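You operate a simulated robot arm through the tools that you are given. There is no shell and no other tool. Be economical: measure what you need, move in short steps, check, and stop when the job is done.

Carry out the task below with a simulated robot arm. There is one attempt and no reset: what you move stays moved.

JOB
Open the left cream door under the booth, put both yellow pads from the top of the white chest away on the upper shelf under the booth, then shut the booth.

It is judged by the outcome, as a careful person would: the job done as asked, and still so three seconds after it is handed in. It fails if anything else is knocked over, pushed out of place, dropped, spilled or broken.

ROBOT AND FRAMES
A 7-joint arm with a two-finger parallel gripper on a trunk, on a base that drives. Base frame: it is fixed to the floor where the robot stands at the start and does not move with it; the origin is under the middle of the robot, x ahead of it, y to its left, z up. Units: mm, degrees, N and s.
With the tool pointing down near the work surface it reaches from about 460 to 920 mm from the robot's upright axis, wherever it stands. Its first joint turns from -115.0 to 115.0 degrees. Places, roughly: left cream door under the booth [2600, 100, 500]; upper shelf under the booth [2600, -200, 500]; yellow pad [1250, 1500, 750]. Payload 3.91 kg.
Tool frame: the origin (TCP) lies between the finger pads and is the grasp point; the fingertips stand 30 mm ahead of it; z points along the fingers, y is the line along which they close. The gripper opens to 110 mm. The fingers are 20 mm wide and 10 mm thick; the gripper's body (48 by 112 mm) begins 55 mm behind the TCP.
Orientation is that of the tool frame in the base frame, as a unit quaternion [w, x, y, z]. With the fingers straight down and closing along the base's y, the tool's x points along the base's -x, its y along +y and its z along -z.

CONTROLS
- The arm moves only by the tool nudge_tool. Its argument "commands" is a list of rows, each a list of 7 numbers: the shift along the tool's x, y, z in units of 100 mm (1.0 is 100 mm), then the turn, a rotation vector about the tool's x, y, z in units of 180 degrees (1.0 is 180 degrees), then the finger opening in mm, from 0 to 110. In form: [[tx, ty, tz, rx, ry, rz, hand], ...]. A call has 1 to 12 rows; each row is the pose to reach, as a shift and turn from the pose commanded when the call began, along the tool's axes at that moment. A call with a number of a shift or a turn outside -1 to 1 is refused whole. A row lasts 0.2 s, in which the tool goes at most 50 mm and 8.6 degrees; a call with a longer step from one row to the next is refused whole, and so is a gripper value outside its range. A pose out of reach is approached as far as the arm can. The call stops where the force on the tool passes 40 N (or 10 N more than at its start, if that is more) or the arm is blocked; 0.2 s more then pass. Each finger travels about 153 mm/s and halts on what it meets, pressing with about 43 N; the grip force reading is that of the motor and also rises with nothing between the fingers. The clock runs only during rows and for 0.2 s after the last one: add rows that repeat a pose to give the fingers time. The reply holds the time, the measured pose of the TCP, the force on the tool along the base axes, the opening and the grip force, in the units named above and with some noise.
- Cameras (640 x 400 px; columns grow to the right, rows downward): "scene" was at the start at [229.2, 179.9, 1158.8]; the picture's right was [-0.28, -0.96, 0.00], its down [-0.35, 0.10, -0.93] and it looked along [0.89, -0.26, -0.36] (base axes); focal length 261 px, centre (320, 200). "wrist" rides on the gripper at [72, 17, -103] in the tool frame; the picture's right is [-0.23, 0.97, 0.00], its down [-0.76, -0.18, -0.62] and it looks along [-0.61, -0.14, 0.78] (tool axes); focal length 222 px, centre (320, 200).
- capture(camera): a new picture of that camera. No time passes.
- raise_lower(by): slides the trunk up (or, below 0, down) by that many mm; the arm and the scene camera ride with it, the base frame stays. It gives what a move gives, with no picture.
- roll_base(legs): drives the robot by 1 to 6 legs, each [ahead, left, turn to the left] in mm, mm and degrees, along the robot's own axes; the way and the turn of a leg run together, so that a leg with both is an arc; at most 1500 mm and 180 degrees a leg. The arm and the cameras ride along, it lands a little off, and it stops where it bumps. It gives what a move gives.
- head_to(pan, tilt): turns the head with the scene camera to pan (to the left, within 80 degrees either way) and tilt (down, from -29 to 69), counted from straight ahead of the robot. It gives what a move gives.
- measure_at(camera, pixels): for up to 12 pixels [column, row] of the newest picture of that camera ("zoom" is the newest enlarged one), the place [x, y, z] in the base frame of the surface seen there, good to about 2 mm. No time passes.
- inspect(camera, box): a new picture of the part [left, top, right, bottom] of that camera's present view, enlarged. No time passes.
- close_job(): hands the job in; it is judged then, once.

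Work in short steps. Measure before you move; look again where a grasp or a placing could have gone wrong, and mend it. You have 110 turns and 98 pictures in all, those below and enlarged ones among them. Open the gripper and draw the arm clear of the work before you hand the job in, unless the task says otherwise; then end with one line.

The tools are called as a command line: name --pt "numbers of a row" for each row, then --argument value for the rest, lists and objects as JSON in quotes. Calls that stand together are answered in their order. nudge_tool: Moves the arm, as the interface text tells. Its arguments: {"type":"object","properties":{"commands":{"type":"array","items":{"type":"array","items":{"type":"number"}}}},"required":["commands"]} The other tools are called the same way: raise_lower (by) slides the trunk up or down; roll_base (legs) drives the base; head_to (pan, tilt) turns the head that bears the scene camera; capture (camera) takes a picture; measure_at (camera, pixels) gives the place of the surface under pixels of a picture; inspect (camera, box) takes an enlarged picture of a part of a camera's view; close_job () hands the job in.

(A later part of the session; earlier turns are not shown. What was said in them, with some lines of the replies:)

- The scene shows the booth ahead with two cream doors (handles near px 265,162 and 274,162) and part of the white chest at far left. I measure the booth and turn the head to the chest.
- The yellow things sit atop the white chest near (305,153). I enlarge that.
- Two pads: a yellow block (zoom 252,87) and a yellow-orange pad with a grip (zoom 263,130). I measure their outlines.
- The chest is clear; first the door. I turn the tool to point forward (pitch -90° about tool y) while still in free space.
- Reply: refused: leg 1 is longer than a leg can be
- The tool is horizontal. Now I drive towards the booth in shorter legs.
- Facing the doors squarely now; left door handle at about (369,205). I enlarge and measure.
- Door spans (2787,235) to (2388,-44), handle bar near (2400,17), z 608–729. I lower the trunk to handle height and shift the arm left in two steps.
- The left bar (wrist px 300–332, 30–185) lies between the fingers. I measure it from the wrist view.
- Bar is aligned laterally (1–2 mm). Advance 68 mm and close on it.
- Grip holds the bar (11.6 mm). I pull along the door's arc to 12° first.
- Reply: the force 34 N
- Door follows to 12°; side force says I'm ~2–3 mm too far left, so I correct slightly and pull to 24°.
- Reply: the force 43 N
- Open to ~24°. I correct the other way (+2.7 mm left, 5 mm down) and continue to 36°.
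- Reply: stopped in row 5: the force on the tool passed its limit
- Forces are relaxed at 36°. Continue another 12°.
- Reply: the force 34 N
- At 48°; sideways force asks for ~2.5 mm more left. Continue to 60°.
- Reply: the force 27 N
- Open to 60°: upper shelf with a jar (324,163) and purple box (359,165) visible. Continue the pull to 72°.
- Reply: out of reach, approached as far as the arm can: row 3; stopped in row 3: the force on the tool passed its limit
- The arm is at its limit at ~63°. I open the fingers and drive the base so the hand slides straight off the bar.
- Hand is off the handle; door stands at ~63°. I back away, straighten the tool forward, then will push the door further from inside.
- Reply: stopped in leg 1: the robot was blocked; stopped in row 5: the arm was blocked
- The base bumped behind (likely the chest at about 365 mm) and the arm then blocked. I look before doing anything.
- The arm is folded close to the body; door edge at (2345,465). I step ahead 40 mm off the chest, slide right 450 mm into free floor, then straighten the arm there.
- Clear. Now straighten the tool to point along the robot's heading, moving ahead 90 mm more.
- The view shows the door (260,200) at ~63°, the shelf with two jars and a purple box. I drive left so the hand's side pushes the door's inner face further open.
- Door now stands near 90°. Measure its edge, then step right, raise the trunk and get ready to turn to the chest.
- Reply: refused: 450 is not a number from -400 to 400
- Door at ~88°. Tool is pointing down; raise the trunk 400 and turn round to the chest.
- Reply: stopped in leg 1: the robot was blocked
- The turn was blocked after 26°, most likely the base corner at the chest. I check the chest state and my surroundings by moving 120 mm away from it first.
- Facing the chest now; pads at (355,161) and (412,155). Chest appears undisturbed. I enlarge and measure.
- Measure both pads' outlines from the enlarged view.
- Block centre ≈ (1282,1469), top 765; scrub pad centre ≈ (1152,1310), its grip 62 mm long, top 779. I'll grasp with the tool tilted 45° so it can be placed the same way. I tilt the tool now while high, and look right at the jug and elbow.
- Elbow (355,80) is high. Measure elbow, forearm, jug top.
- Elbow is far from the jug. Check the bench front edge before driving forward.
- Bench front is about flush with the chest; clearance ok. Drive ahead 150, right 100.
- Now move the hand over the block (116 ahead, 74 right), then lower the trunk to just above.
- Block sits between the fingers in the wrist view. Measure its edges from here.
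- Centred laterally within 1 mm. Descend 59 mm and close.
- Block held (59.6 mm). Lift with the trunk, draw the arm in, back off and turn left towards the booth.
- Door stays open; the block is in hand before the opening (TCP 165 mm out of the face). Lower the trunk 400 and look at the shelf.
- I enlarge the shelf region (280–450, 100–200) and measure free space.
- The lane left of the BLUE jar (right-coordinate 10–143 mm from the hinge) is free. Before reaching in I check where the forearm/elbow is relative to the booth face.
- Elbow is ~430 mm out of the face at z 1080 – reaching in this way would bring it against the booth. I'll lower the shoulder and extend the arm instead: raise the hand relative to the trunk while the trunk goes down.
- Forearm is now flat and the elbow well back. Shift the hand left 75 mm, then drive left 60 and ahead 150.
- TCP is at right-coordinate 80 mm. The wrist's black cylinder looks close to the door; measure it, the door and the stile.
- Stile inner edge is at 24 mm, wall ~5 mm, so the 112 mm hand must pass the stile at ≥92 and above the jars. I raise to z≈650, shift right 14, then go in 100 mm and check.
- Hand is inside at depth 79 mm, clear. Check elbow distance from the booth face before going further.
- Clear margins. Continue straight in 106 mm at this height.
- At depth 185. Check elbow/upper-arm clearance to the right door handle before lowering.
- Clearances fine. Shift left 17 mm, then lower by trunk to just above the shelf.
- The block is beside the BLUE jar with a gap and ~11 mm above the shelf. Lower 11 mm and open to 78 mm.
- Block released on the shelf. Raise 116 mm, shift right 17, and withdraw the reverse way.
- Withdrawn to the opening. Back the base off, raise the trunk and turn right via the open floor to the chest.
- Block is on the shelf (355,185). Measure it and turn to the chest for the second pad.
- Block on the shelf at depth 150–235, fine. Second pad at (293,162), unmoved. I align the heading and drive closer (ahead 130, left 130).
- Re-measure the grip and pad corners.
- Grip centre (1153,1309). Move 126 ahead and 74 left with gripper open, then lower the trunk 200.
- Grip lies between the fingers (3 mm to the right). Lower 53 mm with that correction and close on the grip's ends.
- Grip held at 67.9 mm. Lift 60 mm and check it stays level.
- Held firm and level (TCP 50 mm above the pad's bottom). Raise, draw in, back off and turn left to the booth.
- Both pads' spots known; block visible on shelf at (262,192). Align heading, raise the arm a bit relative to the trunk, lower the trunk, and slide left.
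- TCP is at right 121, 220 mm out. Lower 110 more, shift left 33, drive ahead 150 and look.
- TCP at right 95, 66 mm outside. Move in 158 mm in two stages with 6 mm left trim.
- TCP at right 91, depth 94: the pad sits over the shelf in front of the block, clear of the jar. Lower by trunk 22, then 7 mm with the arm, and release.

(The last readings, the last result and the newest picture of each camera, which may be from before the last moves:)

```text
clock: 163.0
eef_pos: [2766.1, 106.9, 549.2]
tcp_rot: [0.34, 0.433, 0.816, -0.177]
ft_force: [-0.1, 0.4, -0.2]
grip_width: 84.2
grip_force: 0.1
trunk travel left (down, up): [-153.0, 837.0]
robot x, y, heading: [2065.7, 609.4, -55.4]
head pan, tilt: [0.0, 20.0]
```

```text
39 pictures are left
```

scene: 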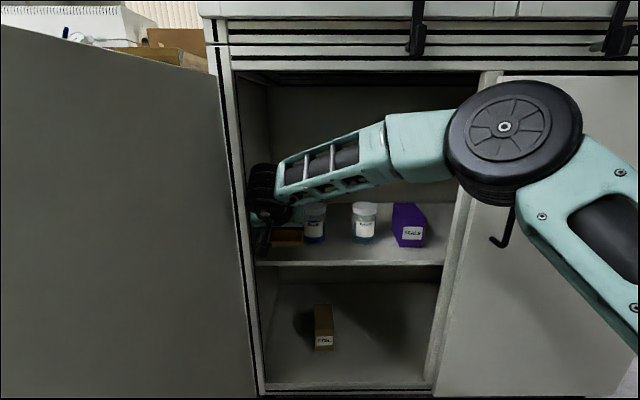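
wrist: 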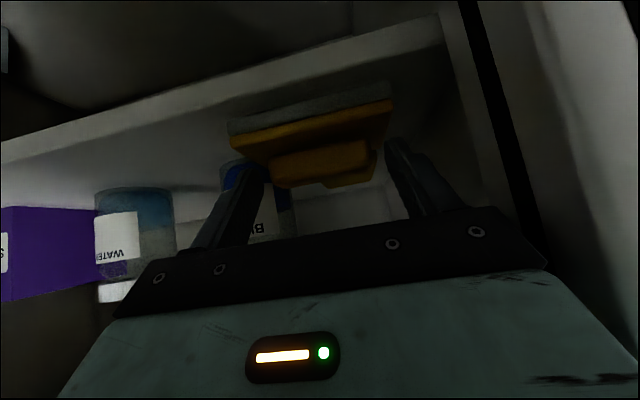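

Pad is down and freed. Raise 60 mm and withdraw straight out, then back the base off.

raise_lower --by 60

nudge_tool --pt "0.25 -0.02 -0.25 0 0 0 84" --pt "0.5 -0.02 -0.5 0 0 0 84" --pt "0.75 -0.02 -0.75 0 0 0 84" --pt "1.0 -0.02 -1.0 0 0 0 84" --pt "1.0 -0.02 -1.0 0 0 0 84"

roll_base --legs '[[-190, 0, 0], [0, -150, 0]]'

head_to --pan 20 --tilt 25

capture --camera "scene"

```text
clock: 164.0
eef_pos: [2766.3, 106.4, 609.6]
tcp_rot: [0.341, 0.433, 0.816, -0.177]
ft_force: [0.8, 0.2, 0.6]
grip_width: 83.9
grip_force: 0.0
trunk travel left (down, up): [-213.0, 777.0]
robot x, y, heading: [2060.3, 609.7, -55.5]
head pan, tilt: [0.0, 20.0]
```

```text
clock: 165.2
eef_pos: [2684.2, 220.7, 610.5]
tcp_rot: [0.34, 0.433, 0.816, -0.177]
ft_force: [-0.1, 0.5, 0.0]
grip_width: 84.2
grip_force: 0.0
trunk travel left (down, up): [-213.0, 777.0]
robot x, y, heading: [2060.3, 609.5, -55.4]
head pan, tilt: [0.0, 20.0]
```

```text
clock: 167.7
eef_pos: [2452.0, 285.4, 610.7]
tcp_rot: [0.339, 0.435, 0.815, -0.178]
ft_force: [-0.1, 0.9, -0.7]
grip_width: 84.3
grip_force: 0.1
trunk travel left (down, up): [-213.0, 777.0]
robot x, y, heading: [1825.6, 684.2, -56.1]
head pan, tilt: [0.0, 20.0]
```

```text
clock: 168.5
eef_pos: [2450.9, 284.5, 612.1]
tcp_rot: [0.34, 0.436, 0.814, -0.178]
ft_force: [-0.2, -0.9, 0.5]
grip_width: 83.9
grip_force: 0.1
trunk travel left (down, up): [-213.0, 777.0]
robot x, y, heading: [1825.3, 681.3, -55.7]
head pan, tilt: [20.0, 25.0]
```

```text
38 pictures are left
```

scene: 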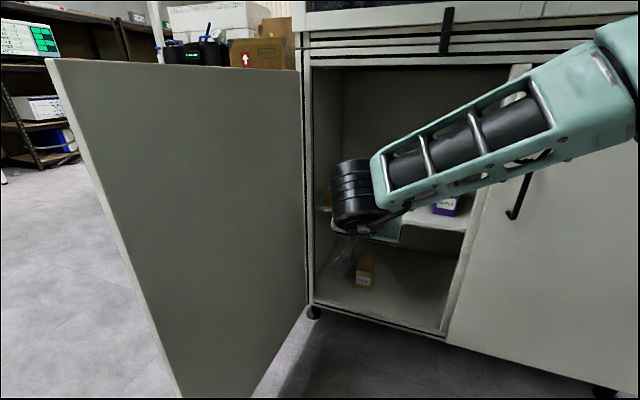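

Both pads are stowed; now I'll close the door by straddling its free edge with the open fingers above the handle. First back off, raise to z≈800 and draw the arm in.

roll_base --legs '[[-145, 0, 0]]'

raise_lower --by 195

nudge_tool --pt "0.25 -0.1 -0.25 0 0 0 105" --pt "0.5 -0.2 -0.5 0 0 0 105" --pt "0.75 -0.3 -0.75 0 0 0 105" --pt "0.98 -0.4 -0.98 0 0 0 105" --pt "0.98 -0.4 -0.98 0 0 0 105"

head_to --pan 20 --tilt 35

capture --camera "scene"

```text
clock: 169.9
eef_pos: [2372.8, 407.1, 612.0]
tcp_rot: [0.34, 0.434, 0.815, -0.177]
ft_force: [-0.2, -0.3, 0.3]
grip_width: 83.7
grip_force: 0.0
trunk travel left (down, up): [-213.0, 777.0]
robot x, y, heading: [1744.6, 801.0, -55.4]
head pan, tilt: [20.0, 25.0]
```

```text
clock: 172.0
eef_pos: [2372.8, 407.6, 807.1]
tcp_rot: [0.34, 0.433, 0.815, -0.178]
ft_force: [-0.2, -0.7, 0.8]
grip_width: 84.3
grip_force: 0.0
trunk travel left (down, up): [-408.0, 582.0]
robot x, y, heading: [1745.4, 801.7, -55.6]
head pan, tilt: [20.0, 25.0]
```

```text
clock: 173.2
eef_pos: [2262.7, 502.5, 805.4]
tcp_rot: [0.34, 0.434, 0.815, -0.178]
ft_force: [1.3, 0.2, -0.5]
grip_width: 104.9
grip_force: 0.0
trunk travel left (down, up): [-408.0, 582.0]
robot x, y, heading: [1744.8, 801.4, -55.3]
head pan, tilt: [20.0, 25.0]
```

```text
clock: 173.9
eef_pos: [2261.4, 503.5, 806.1]
tcp_rot: [0.34, 0.434, 0.816, -0.177]
ft_force: [-0.4, 0.3, -0.1]
grip_width: 105.1
grip_force: 0.1
trunk travel left (down, up): [-408.0, 582.0]
robot x, y, heading: [1746.3, 798.9, -55.8]
head pan, tilt: [20.0, 35.0]
```

```text
37 pictures are left
```

scene: 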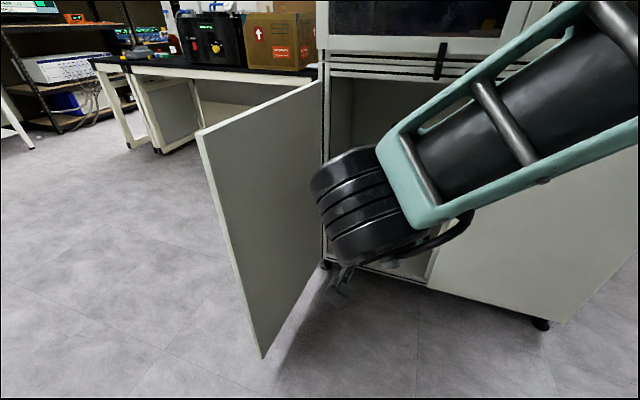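

Measure the door's edge and the shelf pads (not visible from here).

measure_at --camera "scene" --pixels '[[199, 138], [206, 136], [202, 150], [210, 160], [232, 260], [260, 350], [226, 200]]'

```text
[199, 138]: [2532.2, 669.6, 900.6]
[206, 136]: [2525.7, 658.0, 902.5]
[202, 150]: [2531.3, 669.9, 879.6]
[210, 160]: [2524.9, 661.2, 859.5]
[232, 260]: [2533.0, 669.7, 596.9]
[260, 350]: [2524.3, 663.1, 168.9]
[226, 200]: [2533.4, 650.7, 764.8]
```

Door edge centre is at right −36, out 502. Retract 30 mm more, then slide left 310 so the hand comes in front of the edge.

nudge_tool --pt "0.12 0 -0.12 0 0 0 108" --pt "0.24 0 -0.24 0 0 0 108" --pt "0.24 0 -0.24 0 0 0 108"

roll_base --legs '[[0, 312, 0]]'

capture --camera "wrist"

capture --camera "scene"

```text
clock: 174.7
eef_pos: [2241.8, 530.5, 804.8]
tcp_rot: [0.341, 0.433, 0.815, -0.178]
ft_force: [0.5, 0.2, -0.2]
grip_width: 107.7
grip_force: 0.1
trunk travel left (down, up): [-408.0, 582.0]
robot x, y, heading: [1747.1, 798.1, -55.9]
head pan, tilt: [20.0, 35.0]
```

```text
clock: 176.9
eef_pos: [2511.5, 716.4, 805.9]
tcp_rot: [0.34, 0.432, 0.816, -0.176]
ft_force: [0.2, -0.2, 1.0]
grip_width: 108.1
grip_force: 0.0
trunk travel left (down, up): [-408.0, 582.0]
robot x, y, heading: [2016.7, 983.6, -55.4]
head pan, tilt: [20.0, 35.0]
```

```text
36 pictures are left
```

wrist: 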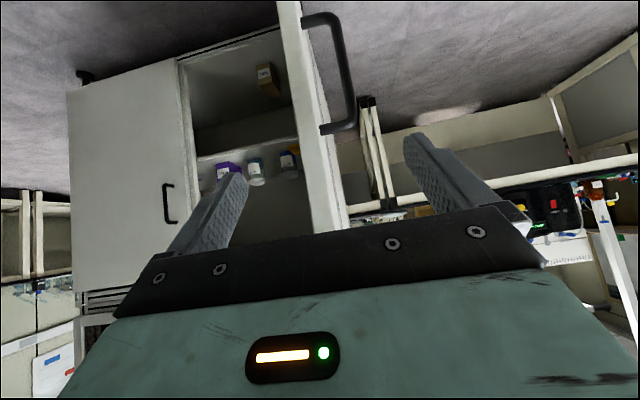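

```text
35 pictures are left
```

scene: 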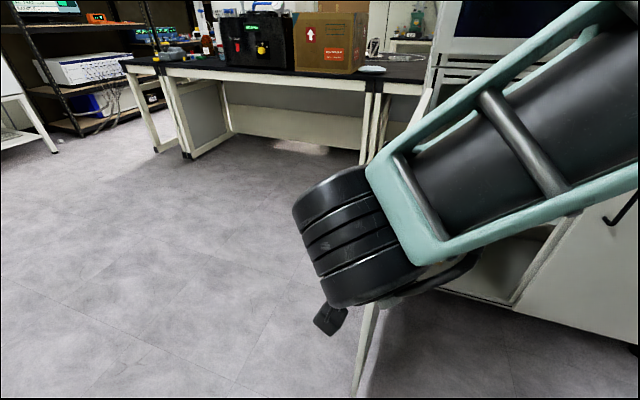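

The door edge lies between the open fingers. Advance 80 mm to straddle it.

nudge_tool --pt "-0.2 -0.04 0.2 0 0 0 108" --pt "-0.4 -0.08 0.4 0 0 0 108" --pt "-0.56 -0.08 0.56 0 0 0 108" --pt "-0.56 -0.08 0.56 0 0 0 108"

capture --camera "wrist"

```text
clock: 177.6
eef_pos: [2543.3, 665.1, 804.7]
tcp_rot: [0.34, 0.425, 0.822, -0.17]
ft_force: [-7.0, 10.7, 6.1]
grip_width: 108.1
grip_force: 0.0
trunk travel left (down, up): [-408.0, 582.0]
robot x, y, heading: [2015.9, 984.2, -55.6]
head pan, tilt: [20.0, 35.0]
stopped in row 3: the force on the tool passed its limit (the readings are from after the stop); the commanded pose is now the measured one
```

```text
34 pictures are left
```

wrist: 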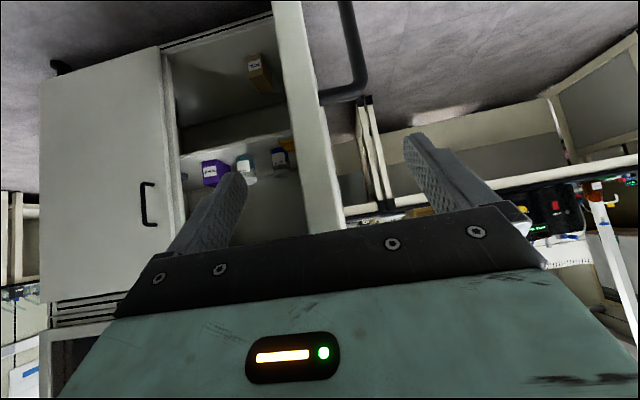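

Palm touched the edge at 31 mm finger overlap — enough. Back 8 mm, then drive right along the door's arc with the left finger pushing the outer face.

nudge_tool --pt "0.06 0 -0.06 0 0 0 108" --pt "0.06 0 -0.06 0 0 0 108"

roll_base --legs '[[8, -170, 0], [18, -85, 0], [36, -71, 0]]'

capture --camera "wrist"

capture --camera "scene"

```text
clock: 178.2
eef_pos: [2537.9, 669.4, 804.1]
tcp_rot: [0.339, 0.426, 0.821, -0.172]
ft_force: [-0.4, -0.3, -0.1]
grip_width: 107.9
grip_force: 0.1
trunk travel left (down, up): [-408.0, 582.0]
robot x, y, heading: [2014.8, 980.4, -55.5]
head pan, tilt: [20.0, 35.0]
```

```text
clock: 181.1
eef_pos: [2302.9, 429.4, 804.1]
tcp_rot: [0.34, 0.426, 0.821, -0.17]
ft_force: [-0.2, -0.7, -0.3]
grip_width: 108.0
grip_force: 0.2
trunk travel left (down, up): [-408.0, 582.0]
robot x, y, heading: [1779.2, 746.7, -55.7]
head pan, tilt: [20.0, 35.0]
```

```text
33 pictures are left
```

wrist: 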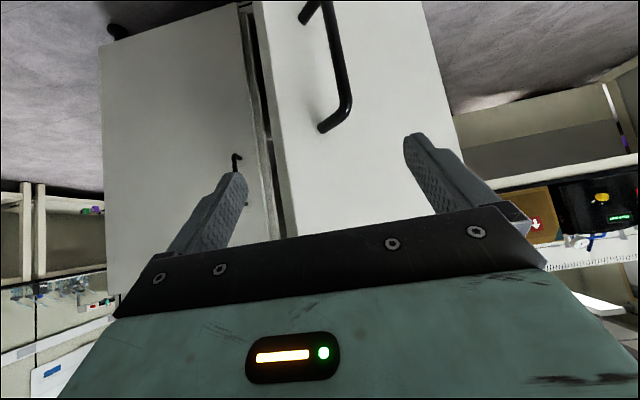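

```text
32 pictures are left
```

scene: 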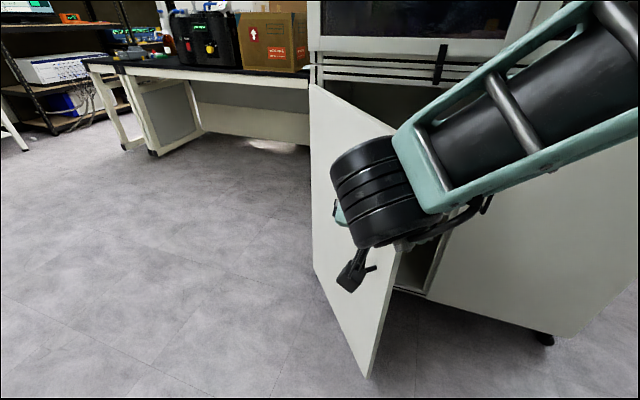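

Door pushed to ~53°. Back off, close the fist, shift left, then push the outer face inward.

nudge_tool --pt "0.2 0 -0.2 0 0 0 108" --pt "0.42 0 -0.42 0 0 0 108" --pt "0.42 0 -0.42 0 0 0 60" --pt "0.42 0.3 -0.42 0 0 0 20" --pt "0.42 0.6 -0.42 0 0 0 0" --pt "0.42 0.6 -0.42 0 0 0 0"

roll_base --legs '[[200, 0, 0]]'

capture --camera "scene"

```text
clock: 182.5
eef_pos: [2314.1, 513.6, 803.9]
tcp_rot: [0.339, 0.426, 0.821, -0.169]
ft_force: [0.4, -0.2, 0.2]
grip_width: 0.1
grip_force: 37.5
trunk travel left (down, up): [-408.0, 582.0]
robot x, y, heading: [1780.2, 745.7, -55.5]
head pan, tilt: [20.0, 35.0]
```

```text
clock: 184.1
eef_pos: [2428.8, 349.6, 804.8]
tcp_rot: [0.339, 0.426, 0.822, -0.17]
ft_force: [-0.6, 0.1, 0.7]
grip_width: 0.0
grip_force: 37.6
trunk travel left (down, up): [-408.0, 582.0]
robot x, y, heading: [1891.4, 582.2, -55.2]
head pan, tilt: [20.0, 35.0]
```

```text
31 pictures are left
```

scene: 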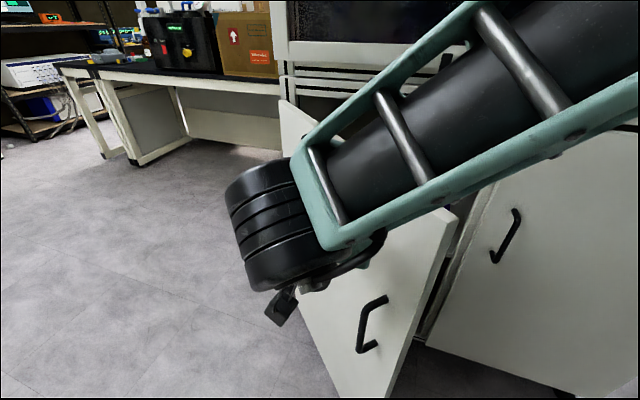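

Fist touches the door at right 228, out 278. Extend the arm inward step by step.

nudge_tool --pt "-0.22 0 0.22 0 0 0 0" --pt "-0.44 0 0.44 0 0 0 0" --pt "-0.66 0 0.66 0 0 0 0" --pt "-0.66 0 0.66 0 0 0 0"

nudge_tool --pt "-0.22 0 0.22 0 0 0 0" --pt "-0.44 0 0.44 0 0 0 0" --pt "-0.66 0 0.66 0 0 0 0" --pt "-0.66 0 0.66 0 0 0 0"

capture --camera "scene"

```text
clock: 185.1
eef_pos: [2481.1, 274.1, 804.7]
tcp_rot: [0.339, 0.426, 0.821, -0.17]
ft_force: [-0.4, -0.2, 0.1]
grip_width: 0.2
grip_force: 37.7
trunk travel left (down, up): [-408.0, 582.0]
robot x, y, heading: [1894.8, 578.9, -55.6]
head pan, tilt: [20.0, 35.0]
```

```text
clock: 186.1
eef_pos: [2539.1, 196.6, 806.1]
tcp_rot: [0.339, 0.426, 0.821, -0.17]
ft_force: [0.2, -0.2, 0.2]
grip_width: 0.0
grip_force: 37.9
trunk travel left (down, up): [-408.0, 582.0]
robot x, y, heading: [1894.4, 579.8, -54.9]
head pan, tilt: [20.0, 35.0]
```

```text
30 pictures are left
```

scene: 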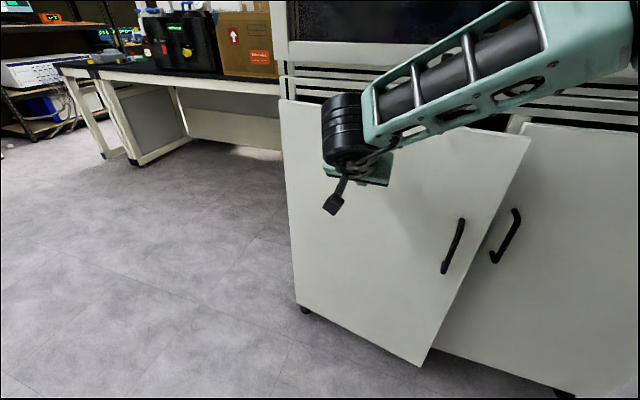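

Door at ~20°. Push the last ~85 mm.

nudge_tool --pt "-0.15 -0.1 0.15 0 0 0 0" --pt "-0.3 -0.2 0.3 0 0 0 0" --pt "-0.42 -0.3 0.42 0 0 0 0" --pt "-0.5 -0.4 0.5 0 0 0 0" --pt "-0.56 -0.5 0.56 0 0 0 0" --pt "-0.61 -0.5 0.61 0 0 0 0" --pt "-0.65 -0.5 0.65 0 0 0 0"

capture --camera "scene"

```text
clock: 187.7
eef_pos: [2549.4, 98.4, 803.4]
tcp_rot: [0.337, 0.425, 0.823, -0.169]
ft_force: [-31.0, 25.6, 5.0]
grip_width: 0.0
grip_force: 37.4
trunk travel left (down, up): [-408.0, 582.0]
robot x, y, heading: [1889.9, 580.3, -55.3]
head pan, tilt: [20.0, 35.0]
```

```text
29 pictures are left
```

scene: 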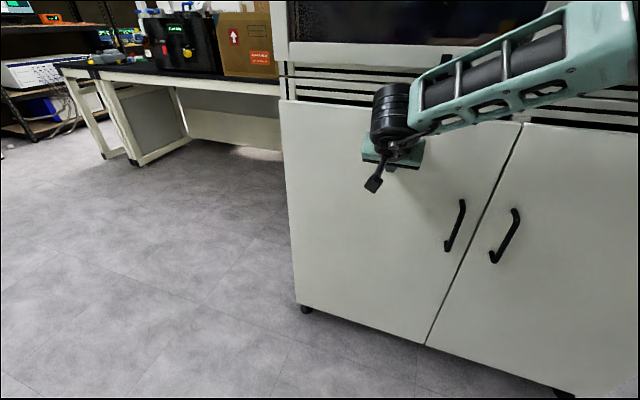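

The door looks flush; force 40 N shows it is against the stop. Measure both doors' edges near the split.

measure_at --camera "scene" --pixels '[[500, 165], [523, 165], [455, 270], [475, 270], [285, 110], [435, 320], [330, 230]]'

nudge_tool --pt "0.25 0 -0.25 0 0 0 0" --pt "0.5 0 -0.5 0 0 0 20" --pt "0.75 0 -0.75 0 0 0 50" --pt "1.0 0 -1.0 0 0 0 80" --pt "1.0 0 -1.0 0 0 0 80"

roll_base --legs '[[-150, 0, 0]]'

capture --camera "scene"

```text
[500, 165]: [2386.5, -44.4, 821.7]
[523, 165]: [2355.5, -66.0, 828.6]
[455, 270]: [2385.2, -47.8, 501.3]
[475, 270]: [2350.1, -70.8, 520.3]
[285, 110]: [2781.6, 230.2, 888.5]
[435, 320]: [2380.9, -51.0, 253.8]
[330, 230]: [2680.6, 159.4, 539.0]
```

```text
clock: 188.8
eef_pos: [2465.1, 208.6, 800.6]
tcp_rot: [0.34, 0.425, 0.822, -0.169]
ft_force: [0.1, -0.1, -0.5]
grip_width: 80.4
grip_force: 0.1
trunk travel left (down, up): [-408.0, 582.0]
robot x, y, heading: [1894.8, 582.4, -55.2]
head pan, tilt: [20.0, 35.0]
```

```text
clock: 190.2
eef_pos: [2377.1, 335.3, 800.3]
tcp_rot: [0.34, 0.425, 0.821, -0.17]
ft_force: [0.7, 0.3, -0.2]
grip_width: 80.2
grip_force: 0.0
trunk travel left (down, up): [-408.0, 582.0]
robot x, y, heading: [1807.4, 705.5, -55.6]
head pan, tilt: [20.0, 35.0]
```

```text
28 pictures are left
```

scene: 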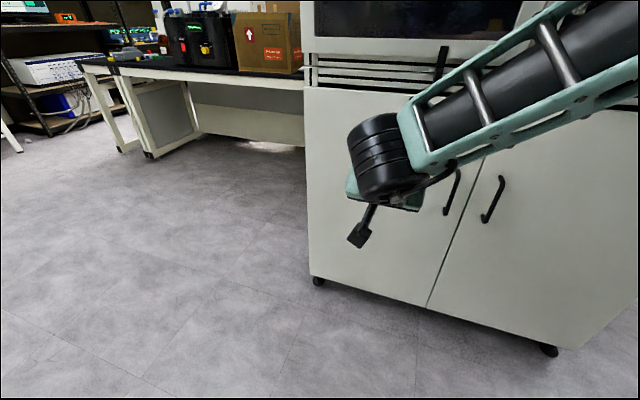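

The left door's free edge measures (2386,−44), the same as before opening, so it is shut. The arm is clear and the gripper is open, so I hand in.

close_job

```text
The job is handed in.
```

I opened the left cream door, put both yellow pads on the upper shelf under the booth, and shut the door again. While backing up, the base bumped something behind it, most likely the white chest. The chest and the pads on it looked undisturbed afterwards. I last saw the second pad resting on the shelf in the wrist view at release, and I did not check it again before shutting the door.
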